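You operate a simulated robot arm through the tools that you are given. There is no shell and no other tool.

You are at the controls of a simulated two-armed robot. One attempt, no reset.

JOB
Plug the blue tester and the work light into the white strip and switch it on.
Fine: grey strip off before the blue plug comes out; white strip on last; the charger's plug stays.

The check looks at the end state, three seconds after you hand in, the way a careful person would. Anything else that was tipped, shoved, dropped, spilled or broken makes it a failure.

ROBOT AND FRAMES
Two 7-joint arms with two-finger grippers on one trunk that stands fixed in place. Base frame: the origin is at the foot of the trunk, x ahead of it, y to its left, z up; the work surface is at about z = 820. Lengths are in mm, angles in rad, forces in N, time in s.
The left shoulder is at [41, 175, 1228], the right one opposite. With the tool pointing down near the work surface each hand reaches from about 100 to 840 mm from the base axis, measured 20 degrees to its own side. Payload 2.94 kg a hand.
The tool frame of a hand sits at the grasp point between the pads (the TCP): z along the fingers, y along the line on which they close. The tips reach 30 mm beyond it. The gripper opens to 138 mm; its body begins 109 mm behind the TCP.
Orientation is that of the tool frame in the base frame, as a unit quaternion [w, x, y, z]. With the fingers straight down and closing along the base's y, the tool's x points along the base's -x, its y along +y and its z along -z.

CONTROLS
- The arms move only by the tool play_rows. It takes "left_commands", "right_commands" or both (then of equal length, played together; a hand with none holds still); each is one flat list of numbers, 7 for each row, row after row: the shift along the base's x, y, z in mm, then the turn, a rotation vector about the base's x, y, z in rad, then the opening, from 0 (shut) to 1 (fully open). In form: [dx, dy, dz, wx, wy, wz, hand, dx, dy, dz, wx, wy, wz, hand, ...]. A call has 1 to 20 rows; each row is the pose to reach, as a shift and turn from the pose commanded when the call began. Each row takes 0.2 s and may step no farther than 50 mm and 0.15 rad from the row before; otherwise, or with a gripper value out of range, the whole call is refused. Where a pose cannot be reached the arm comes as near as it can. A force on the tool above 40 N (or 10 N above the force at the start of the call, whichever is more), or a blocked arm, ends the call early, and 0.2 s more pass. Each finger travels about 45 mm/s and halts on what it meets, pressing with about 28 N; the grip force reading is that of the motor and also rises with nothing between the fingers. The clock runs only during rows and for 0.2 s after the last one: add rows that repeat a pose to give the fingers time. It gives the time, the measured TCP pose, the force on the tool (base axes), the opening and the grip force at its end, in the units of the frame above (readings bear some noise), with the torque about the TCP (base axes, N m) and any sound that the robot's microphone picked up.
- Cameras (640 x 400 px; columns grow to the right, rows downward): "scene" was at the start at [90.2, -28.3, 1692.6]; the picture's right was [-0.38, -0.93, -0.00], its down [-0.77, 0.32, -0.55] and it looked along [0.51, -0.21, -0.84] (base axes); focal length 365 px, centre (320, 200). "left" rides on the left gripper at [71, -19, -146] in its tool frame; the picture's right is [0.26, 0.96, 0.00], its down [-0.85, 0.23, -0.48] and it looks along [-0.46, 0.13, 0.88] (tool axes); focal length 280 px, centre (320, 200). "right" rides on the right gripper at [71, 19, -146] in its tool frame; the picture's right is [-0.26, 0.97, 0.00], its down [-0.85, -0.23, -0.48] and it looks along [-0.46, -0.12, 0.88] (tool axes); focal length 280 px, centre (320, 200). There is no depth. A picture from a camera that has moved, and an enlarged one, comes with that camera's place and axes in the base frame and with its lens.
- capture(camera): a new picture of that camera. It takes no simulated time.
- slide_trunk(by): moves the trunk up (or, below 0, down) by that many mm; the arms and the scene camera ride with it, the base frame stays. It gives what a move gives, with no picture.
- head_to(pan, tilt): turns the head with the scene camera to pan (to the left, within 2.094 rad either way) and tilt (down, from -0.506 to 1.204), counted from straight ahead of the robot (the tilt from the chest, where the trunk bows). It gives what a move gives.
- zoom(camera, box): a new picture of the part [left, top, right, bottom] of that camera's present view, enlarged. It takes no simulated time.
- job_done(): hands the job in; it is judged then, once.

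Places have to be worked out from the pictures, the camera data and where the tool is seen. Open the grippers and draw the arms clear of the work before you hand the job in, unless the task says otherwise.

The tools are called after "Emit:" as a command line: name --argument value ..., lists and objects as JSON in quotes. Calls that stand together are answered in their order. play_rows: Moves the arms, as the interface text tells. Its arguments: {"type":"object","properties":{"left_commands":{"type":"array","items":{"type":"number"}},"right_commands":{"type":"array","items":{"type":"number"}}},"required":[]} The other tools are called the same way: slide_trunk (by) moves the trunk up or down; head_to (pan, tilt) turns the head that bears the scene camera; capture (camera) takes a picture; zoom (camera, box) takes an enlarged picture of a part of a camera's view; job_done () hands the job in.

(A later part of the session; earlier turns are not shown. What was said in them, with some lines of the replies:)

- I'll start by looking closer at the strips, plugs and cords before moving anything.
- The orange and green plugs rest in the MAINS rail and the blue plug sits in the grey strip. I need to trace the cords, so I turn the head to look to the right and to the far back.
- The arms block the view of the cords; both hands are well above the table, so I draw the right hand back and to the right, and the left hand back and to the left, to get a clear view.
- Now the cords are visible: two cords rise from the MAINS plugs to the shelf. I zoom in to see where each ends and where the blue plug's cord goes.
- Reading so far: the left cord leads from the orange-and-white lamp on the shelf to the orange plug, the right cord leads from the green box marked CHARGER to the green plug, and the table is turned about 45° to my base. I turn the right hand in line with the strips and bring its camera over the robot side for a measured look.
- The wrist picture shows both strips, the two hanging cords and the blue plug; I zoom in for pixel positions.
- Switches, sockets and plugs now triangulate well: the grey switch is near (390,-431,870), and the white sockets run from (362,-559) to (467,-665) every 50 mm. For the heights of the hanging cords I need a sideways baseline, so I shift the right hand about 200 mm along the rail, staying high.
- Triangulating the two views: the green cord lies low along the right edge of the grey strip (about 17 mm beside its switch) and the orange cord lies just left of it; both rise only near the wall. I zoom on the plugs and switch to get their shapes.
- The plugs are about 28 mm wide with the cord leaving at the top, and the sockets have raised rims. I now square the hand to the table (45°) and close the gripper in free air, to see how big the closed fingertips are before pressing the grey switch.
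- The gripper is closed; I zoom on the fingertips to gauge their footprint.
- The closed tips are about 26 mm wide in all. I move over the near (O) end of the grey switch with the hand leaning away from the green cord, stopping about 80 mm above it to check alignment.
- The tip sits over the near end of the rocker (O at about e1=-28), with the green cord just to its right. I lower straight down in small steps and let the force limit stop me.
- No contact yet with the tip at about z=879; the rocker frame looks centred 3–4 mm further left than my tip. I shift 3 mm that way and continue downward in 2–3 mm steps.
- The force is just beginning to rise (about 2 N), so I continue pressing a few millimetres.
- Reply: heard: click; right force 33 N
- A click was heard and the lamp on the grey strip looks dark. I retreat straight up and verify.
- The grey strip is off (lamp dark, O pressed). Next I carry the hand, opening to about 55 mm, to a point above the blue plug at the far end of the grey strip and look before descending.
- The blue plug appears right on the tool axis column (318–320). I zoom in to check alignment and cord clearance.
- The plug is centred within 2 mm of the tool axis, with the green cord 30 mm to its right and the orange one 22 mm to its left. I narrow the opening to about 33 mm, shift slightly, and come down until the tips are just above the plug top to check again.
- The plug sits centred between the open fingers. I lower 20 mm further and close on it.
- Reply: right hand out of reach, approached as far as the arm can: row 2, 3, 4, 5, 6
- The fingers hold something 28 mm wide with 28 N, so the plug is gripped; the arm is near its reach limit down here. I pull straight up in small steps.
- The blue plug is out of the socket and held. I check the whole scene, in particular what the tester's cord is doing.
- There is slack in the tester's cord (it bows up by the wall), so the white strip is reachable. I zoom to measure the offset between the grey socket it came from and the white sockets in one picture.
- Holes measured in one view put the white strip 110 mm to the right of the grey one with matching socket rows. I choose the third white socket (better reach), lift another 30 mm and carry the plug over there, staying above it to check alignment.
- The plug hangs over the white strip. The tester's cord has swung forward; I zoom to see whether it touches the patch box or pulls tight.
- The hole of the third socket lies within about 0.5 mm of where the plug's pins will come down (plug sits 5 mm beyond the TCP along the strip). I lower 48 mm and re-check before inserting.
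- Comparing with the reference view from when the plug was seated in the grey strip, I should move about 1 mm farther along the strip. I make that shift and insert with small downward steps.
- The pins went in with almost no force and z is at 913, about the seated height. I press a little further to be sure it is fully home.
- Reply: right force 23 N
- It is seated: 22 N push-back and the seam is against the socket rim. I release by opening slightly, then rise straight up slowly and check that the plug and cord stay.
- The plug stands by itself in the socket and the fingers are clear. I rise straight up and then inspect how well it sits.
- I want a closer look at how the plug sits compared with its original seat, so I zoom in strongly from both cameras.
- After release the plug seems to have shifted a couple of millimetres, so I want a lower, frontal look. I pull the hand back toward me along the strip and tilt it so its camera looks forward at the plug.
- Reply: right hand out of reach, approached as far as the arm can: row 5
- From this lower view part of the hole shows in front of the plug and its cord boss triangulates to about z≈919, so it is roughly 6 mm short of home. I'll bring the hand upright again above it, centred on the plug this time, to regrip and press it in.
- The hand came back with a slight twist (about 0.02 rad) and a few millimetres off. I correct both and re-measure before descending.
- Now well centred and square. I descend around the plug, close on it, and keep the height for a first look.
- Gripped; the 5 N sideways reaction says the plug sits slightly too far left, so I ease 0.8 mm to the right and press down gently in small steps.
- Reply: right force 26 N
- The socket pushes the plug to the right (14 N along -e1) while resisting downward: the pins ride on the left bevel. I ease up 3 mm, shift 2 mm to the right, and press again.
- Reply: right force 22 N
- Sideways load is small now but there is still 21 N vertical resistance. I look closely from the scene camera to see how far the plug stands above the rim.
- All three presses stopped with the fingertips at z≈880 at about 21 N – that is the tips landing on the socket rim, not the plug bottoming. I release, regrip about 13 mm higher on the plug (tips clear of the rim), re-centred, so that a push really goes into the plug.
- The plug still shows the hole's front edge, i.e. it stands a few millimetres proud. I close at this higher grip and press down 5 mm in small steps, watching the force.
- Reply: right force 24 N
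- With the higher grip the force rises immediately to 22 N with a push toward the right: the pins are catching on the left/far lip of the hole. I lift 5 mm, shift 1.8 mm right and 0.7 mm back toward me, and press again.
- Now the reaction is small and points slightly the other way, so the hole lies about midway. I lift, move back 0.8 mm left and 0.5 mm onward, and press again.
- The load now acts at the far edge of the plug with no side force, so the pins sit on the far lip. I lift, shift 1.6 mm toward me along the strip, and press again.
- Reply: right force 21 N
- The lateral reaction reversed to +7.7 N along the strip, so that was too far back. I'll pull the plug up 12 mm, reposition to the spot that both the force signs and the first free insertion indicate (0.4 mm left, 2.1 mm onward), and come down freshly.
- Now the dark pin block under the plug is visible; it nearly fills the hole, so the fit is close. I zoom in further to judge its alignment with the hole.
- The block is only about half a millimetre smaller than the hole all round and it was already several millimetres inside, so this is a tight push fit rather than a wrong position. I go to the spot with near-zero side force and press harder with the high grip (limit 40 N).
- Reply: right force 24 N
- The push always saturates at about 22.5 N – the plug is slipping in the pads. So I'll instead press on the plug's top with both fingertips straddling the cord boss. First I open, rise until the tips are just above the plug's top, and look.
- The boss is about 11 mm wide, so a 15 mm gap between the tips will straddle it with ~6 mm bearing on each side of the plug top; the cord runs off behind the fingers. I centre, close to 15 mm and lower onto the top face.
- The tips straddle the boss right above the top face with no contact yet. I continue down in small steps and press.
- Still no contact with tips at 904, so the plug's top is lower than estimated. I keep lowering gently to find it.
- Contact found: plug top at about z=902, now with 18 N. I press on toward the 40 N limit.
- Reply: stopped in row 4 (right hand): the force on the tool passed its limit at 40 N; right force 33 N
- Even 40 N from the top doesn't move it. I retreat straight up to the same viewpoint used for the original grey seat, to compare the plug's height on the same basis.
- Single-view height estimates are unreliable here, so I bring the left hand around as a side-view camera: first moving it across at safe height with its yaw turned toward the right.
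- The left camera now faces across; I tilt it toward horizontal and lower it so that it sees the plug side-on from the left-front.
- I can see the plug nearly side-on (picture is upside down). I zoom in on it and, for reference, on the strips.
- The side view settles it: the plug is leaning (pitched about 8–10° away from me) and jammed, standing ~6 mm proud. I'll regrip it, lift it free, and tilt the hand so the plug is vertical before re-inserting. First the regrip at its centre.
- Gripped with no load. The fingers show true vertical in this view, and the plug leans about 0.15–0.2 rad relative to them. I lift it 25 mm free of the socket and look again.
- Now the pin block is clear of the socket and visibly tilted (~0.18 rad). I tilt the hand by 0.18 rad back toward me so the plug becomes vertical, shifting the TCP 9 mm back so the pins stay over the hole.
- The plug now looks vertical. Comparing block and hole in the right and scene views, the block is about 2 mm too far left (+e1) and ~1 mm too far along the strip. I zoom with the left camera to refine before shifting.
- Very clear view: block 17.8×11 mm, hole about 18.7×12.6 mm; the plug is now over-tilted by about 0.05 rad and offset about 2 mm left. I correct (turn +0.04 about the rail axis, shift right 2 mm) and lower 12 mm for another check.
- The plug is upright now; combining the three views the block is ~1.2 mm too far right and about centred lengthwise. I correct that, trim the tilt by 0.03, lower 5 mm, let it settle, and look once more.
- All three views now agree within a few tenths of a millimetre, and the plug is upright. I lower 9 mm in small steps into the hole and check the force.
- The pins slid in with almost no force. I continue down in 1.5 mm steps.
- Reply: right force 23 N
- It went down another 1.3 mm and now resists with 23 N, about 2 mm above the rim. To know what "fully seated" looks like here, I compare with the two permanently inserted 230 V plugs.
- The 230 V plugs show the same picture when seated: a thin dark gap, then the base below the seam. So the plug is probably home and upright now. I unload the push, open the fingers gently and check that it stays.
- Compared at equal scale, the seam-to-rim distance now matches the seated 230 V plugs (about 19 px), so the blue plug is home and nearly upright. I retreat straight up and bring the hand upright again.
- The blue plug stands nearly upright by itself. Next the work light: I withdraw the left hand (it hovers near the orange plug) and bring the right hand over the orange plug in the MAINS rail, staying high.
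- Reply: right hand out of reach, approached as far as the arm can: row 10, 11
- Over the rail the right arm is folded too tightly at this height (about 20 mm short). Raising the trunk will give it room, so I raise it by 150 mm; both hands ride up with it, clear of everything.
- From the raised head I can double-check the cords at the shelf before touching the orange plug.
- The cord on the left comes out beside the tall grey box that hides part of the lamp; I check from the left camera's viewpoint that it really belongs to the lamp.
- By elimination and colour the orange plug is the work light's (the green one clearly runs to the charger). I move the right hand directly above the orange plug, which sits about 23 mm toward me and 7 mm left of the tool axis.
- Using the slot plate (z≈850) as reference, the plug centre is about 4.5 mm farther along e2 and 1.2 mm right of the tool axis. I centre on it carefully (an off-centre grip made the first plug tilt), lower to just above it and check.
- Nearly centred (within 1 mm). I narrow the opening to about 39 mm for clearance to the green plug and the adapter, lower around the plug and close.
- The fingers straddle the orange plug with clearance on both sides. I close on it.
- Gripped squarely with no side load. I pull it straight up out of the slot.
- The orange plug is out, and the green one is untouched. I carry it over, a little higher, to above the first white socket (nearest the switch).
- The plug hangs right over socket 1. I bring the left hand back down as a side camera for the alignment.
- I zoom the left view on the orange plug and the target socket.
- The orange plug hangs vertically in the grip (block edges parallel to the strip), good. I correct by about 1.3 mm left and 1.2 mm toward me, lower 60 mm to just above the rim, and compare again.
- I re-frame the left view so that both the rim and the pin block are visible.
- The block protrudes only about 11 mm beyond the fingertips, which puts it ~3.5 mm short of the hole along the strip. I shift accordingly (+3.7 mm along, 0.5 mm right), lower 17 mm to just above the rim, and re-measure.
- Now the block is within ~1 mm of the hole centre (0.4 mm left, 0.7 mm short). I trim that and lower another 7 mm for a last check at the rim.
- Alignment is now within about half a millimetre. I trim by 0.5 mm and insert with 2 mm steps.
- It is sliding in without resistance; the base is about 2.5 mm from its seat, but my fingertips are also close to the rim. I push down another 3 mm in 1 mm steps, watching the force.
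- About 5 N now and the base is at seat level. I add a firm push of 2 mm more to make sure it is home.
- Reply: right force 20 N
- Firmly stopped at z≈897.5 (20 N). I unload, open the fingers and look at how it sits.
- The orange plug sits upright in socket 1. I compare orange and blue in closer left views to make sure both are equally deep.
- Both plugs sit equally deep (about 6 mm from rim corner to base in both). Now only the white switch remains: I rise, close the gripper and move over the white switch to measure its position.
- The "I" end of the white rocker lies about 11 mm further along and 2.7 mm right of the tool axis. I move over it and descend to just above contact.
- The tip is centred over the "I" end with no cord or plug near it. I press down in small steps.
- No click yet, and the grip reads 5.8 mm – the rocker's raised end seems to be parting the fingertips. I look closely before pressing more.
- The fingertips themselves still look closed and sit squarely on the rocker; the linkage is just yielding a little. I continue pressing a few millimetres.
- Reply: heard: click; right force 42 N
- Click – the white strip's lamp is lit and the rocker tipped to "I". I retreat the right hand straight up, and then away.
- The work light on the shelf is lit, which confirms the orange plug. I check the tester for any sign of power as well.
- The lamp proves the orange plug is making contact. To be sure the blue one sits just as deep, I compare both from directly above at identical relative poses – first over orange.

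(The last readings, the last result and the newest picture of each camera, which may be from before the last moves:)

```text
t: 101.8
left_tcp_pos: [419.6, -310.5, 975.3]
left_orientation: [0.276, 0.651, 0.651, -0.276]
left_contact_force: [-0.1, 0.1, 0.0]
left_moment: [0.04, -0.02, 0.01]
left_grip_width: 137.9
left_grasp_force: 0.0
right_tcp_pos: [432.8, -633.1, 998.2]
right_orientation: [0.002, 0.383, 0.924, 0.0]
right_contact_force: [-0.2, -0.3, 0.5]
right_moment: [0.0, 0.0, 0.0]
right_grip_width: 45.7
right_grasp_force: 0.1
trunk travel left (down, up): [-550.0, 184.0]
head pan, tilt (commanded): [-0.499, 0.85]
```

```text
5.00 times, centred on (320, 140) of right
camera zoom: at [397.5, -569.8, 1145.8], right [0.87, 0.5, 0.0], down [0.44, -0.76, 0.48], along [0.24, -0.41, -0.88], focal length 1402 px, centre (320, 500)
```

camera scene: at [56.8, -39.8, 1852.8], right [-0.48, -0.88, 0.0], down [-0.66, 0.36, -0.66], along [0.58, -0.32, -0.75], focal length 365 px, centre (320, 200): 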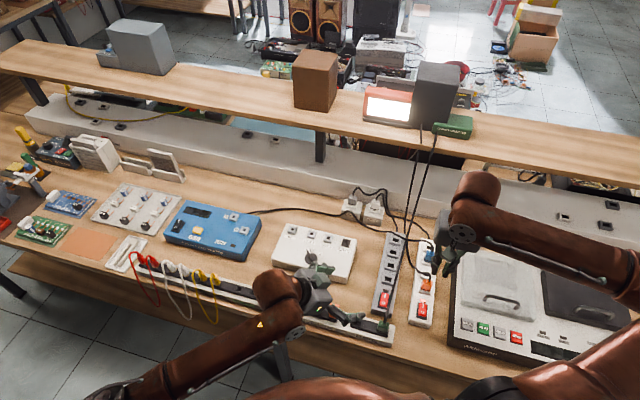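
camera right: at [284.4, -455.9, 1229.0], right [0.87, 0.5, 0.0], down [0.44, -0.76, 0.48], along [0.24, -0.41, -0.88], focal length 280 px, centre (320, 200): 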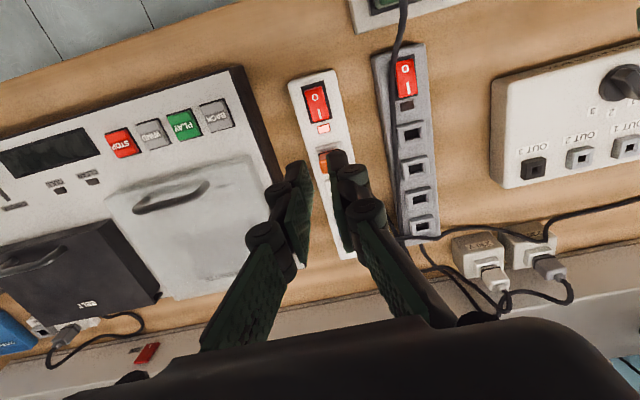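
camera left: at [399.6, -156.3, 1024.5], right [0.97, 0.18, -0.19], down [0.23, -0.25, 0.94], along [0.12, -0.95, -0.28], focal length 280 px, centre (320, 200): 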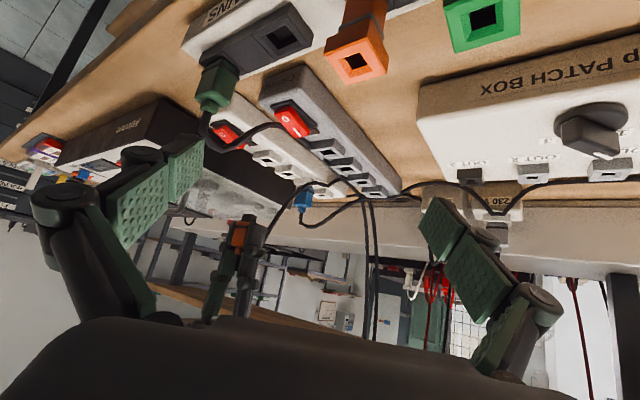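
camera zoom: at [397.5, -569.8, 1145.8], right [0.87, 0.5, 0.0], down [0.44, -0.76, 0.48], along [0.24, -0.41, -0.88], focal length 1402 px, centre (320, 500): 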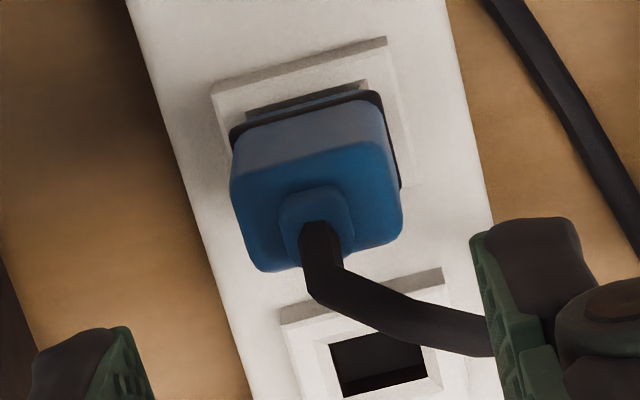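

Rim and socket coincide in both pictures; the blue plug's depth matches the orange one, it only leans back a few degrees with its cord. Both are in, the lamp is lit and the strip is on, so I open the grippers and withdraw both arms clear of the work.

Emit:
play_rows --left_commands '[0, 10, 40, 0, 0, 0, 1, 0, 25, 80, 0, 0, 0, 1, 0, 50, 120, 0, 0, 0, 1, 0, 90, 145, 0, 0, 0, 1, 0, 135, 160, 0, 0, 0, 1, -5, 180, 170, 0, 0, 0, 1, -10, 225, 180, 0, 0, 0, 1, -15, 270, 190, 0, 0, 0, 1, -20, 315, 200, 0, 0, 0, 1, -25, 360, 210, 0, 0, 0, 1, -30, 405, 215, 0, 0, 0, 1, -35, 450, 220, 0, 0, 0, 1, -40, 490, 220, 0, 0, 0, 1]' --right_commands '[0, 0, 35, 0, 0, 0, 0.33, 0, 0, 75, 0, 0, 0, 0.33, 0, 0, 115, 0, 0, 0, 0.33, -15, 8, 150, 0, 0, 0, 0.33, -45, 20, 170, 0, 0, 0, 0.4, -80, 35, 180, 0, 0, 0, 0.5, -115, 50, 185, 0, 0, 0, 0.7, -150, 60, 190, 0, 0, 0, 0.9, -180, 65, 190, 0, 0, 0, 1, -200, 65, 190, 0, 0, 0, 1, -215, 65, 190, 0, 0, 0, 1, -215, 65, 190, 0, 0, 0, 1, -215, 65, 190, 0, 0, 0, 1]'

Emit:
capture --camera "scene"

Emit:
zoom --camera "scene" --box '[330, 180, 470, 350]'

```text
t: 104.6
left_tcp_pos: [378.0, 180.0, 1196.6]
left_orientation: [0.277, 0.651, 0.651, -0.275]
left_contact_force: [0.1, 0.4, -0.2]
left_moment: [0.0, 0.02, -0.02]
left_grip_width: 138.1
left_grasp_force: 0.1
right_tcp_pos: [218.4, -568.1, 1190.1]
right_orientation: [0.002, 0.383, 0.924, 0.0]
right_contact_force: [0.4, 0.0, -0.1]
right_moment: [0.0, -0.06, -0.01]
right_grip_width: 138.1
right_grasp_force: 0.0
trunk travel left (down, up): [-550.0, 184.0]
head pan, tilt (commanded): [-0.499, 0.85]
```

```text
taken
camera scene: at [55.3, -37.9, 1852.9], right [-0.48, -0.88, 0.0], down [-0.66, 0.36, -0.66], along [0.58, -0.32, -0.75], focal length 365 px, centre (320, 200)
```

scene: 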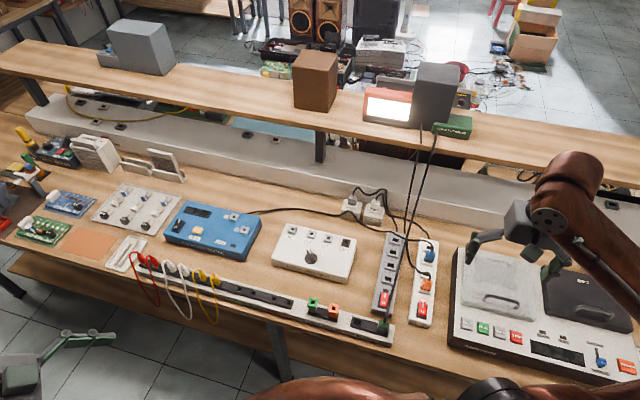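

```text
2.35 times, centred on (400, 265) of scene
camera zoom: at [55.3, -37.9, 1852.9], right [-0.48, -0.88, 0.0], down [-0.66, 0.36, -0.66], along [0.58, -0.32, -0.75], focal length 859 px, centre (132, 47)
```

zoom: 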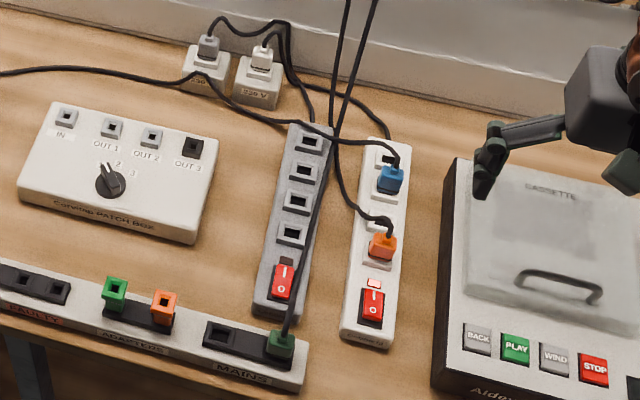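

The whole picture looks right; one last close look at the two plugs, both switches and the green charger plug before handing in.

Emit:
zoom --camera "scene" --box '[400, 225, 450, 325]'

Emit:
zoom --camera "scene" --box '[350, 280, 420, 350]'

```text
4.00 times, centred on (425, 275) of scene
camera zoom: at [55.3, -37.9, 1852.9], right [-0.48, -0.88, 0.0], down [-0.66, 0.36, -0.66], along [0.58, -0.32, -0.75], focal length 1460 px, centre (-100, -100)
```

zoom: 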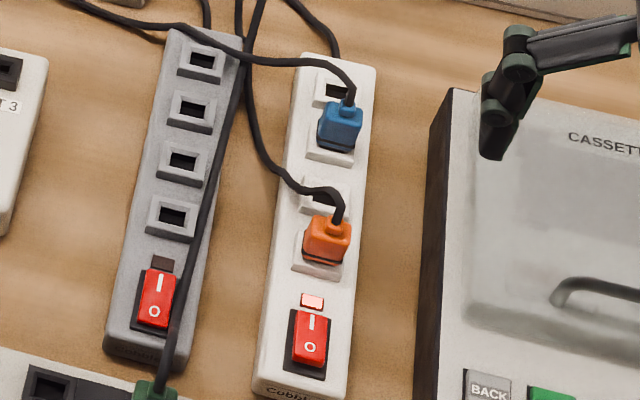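

```text
5.71 times, centred on (385, 315) of scene
camera zoom: at [55.3, -37.9, 1852.9], right [-0.48, -0.88, 0.0], down [-0.66, 0.36, -0.66], along [0.58, -0.32, -0.75], focal length 2086 px, centre (-51, -457)
```

zoom: 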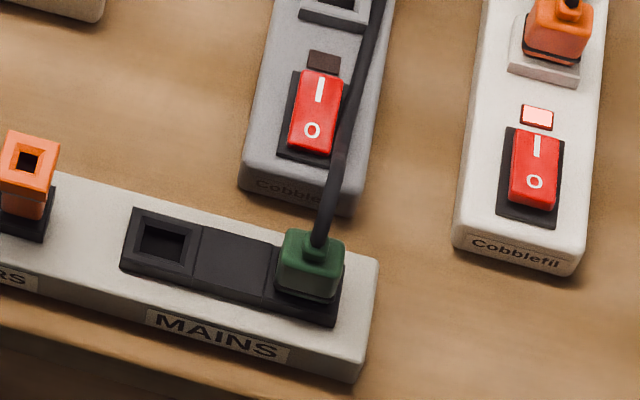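

Everything checks out:
- The grey strip is off.
- The blue plug (tester) and orange plug (work light) are in the white strip, seated to the same depth.
- The white strip is on and the lamp is lit.
- The charger's green plug is still in its slot.
- Both arms are clear with the grippers open.

I hand the job in.

Emit:
job_done

```text
The job is handed in.
```

The blue tester and the work light are both plugged into the white strip. The strip is switched on, and its indicator and the work light are lit.

- **Order:** I switched the grey strip off before pulling the blue plug. The white strip went on last, after both plugs were in.
- **Charger:** its green plug never left its slot in the MAINS rail.
- **Blue plug:** it took several tries to seat. It now sits as deep as the orange plug, which is the work light's, but leans back a few degrees with its cord. I could not confirm it carries power, because the tester's own display stayed dark. It was also dark at the start, and I left the tester's switch alone.
- **Other items:** in the last pictures I saw nothing tipped, moved or dropped. Both arms are clear with the grippers open, and the trunk is still raised 150 mm from where it started.
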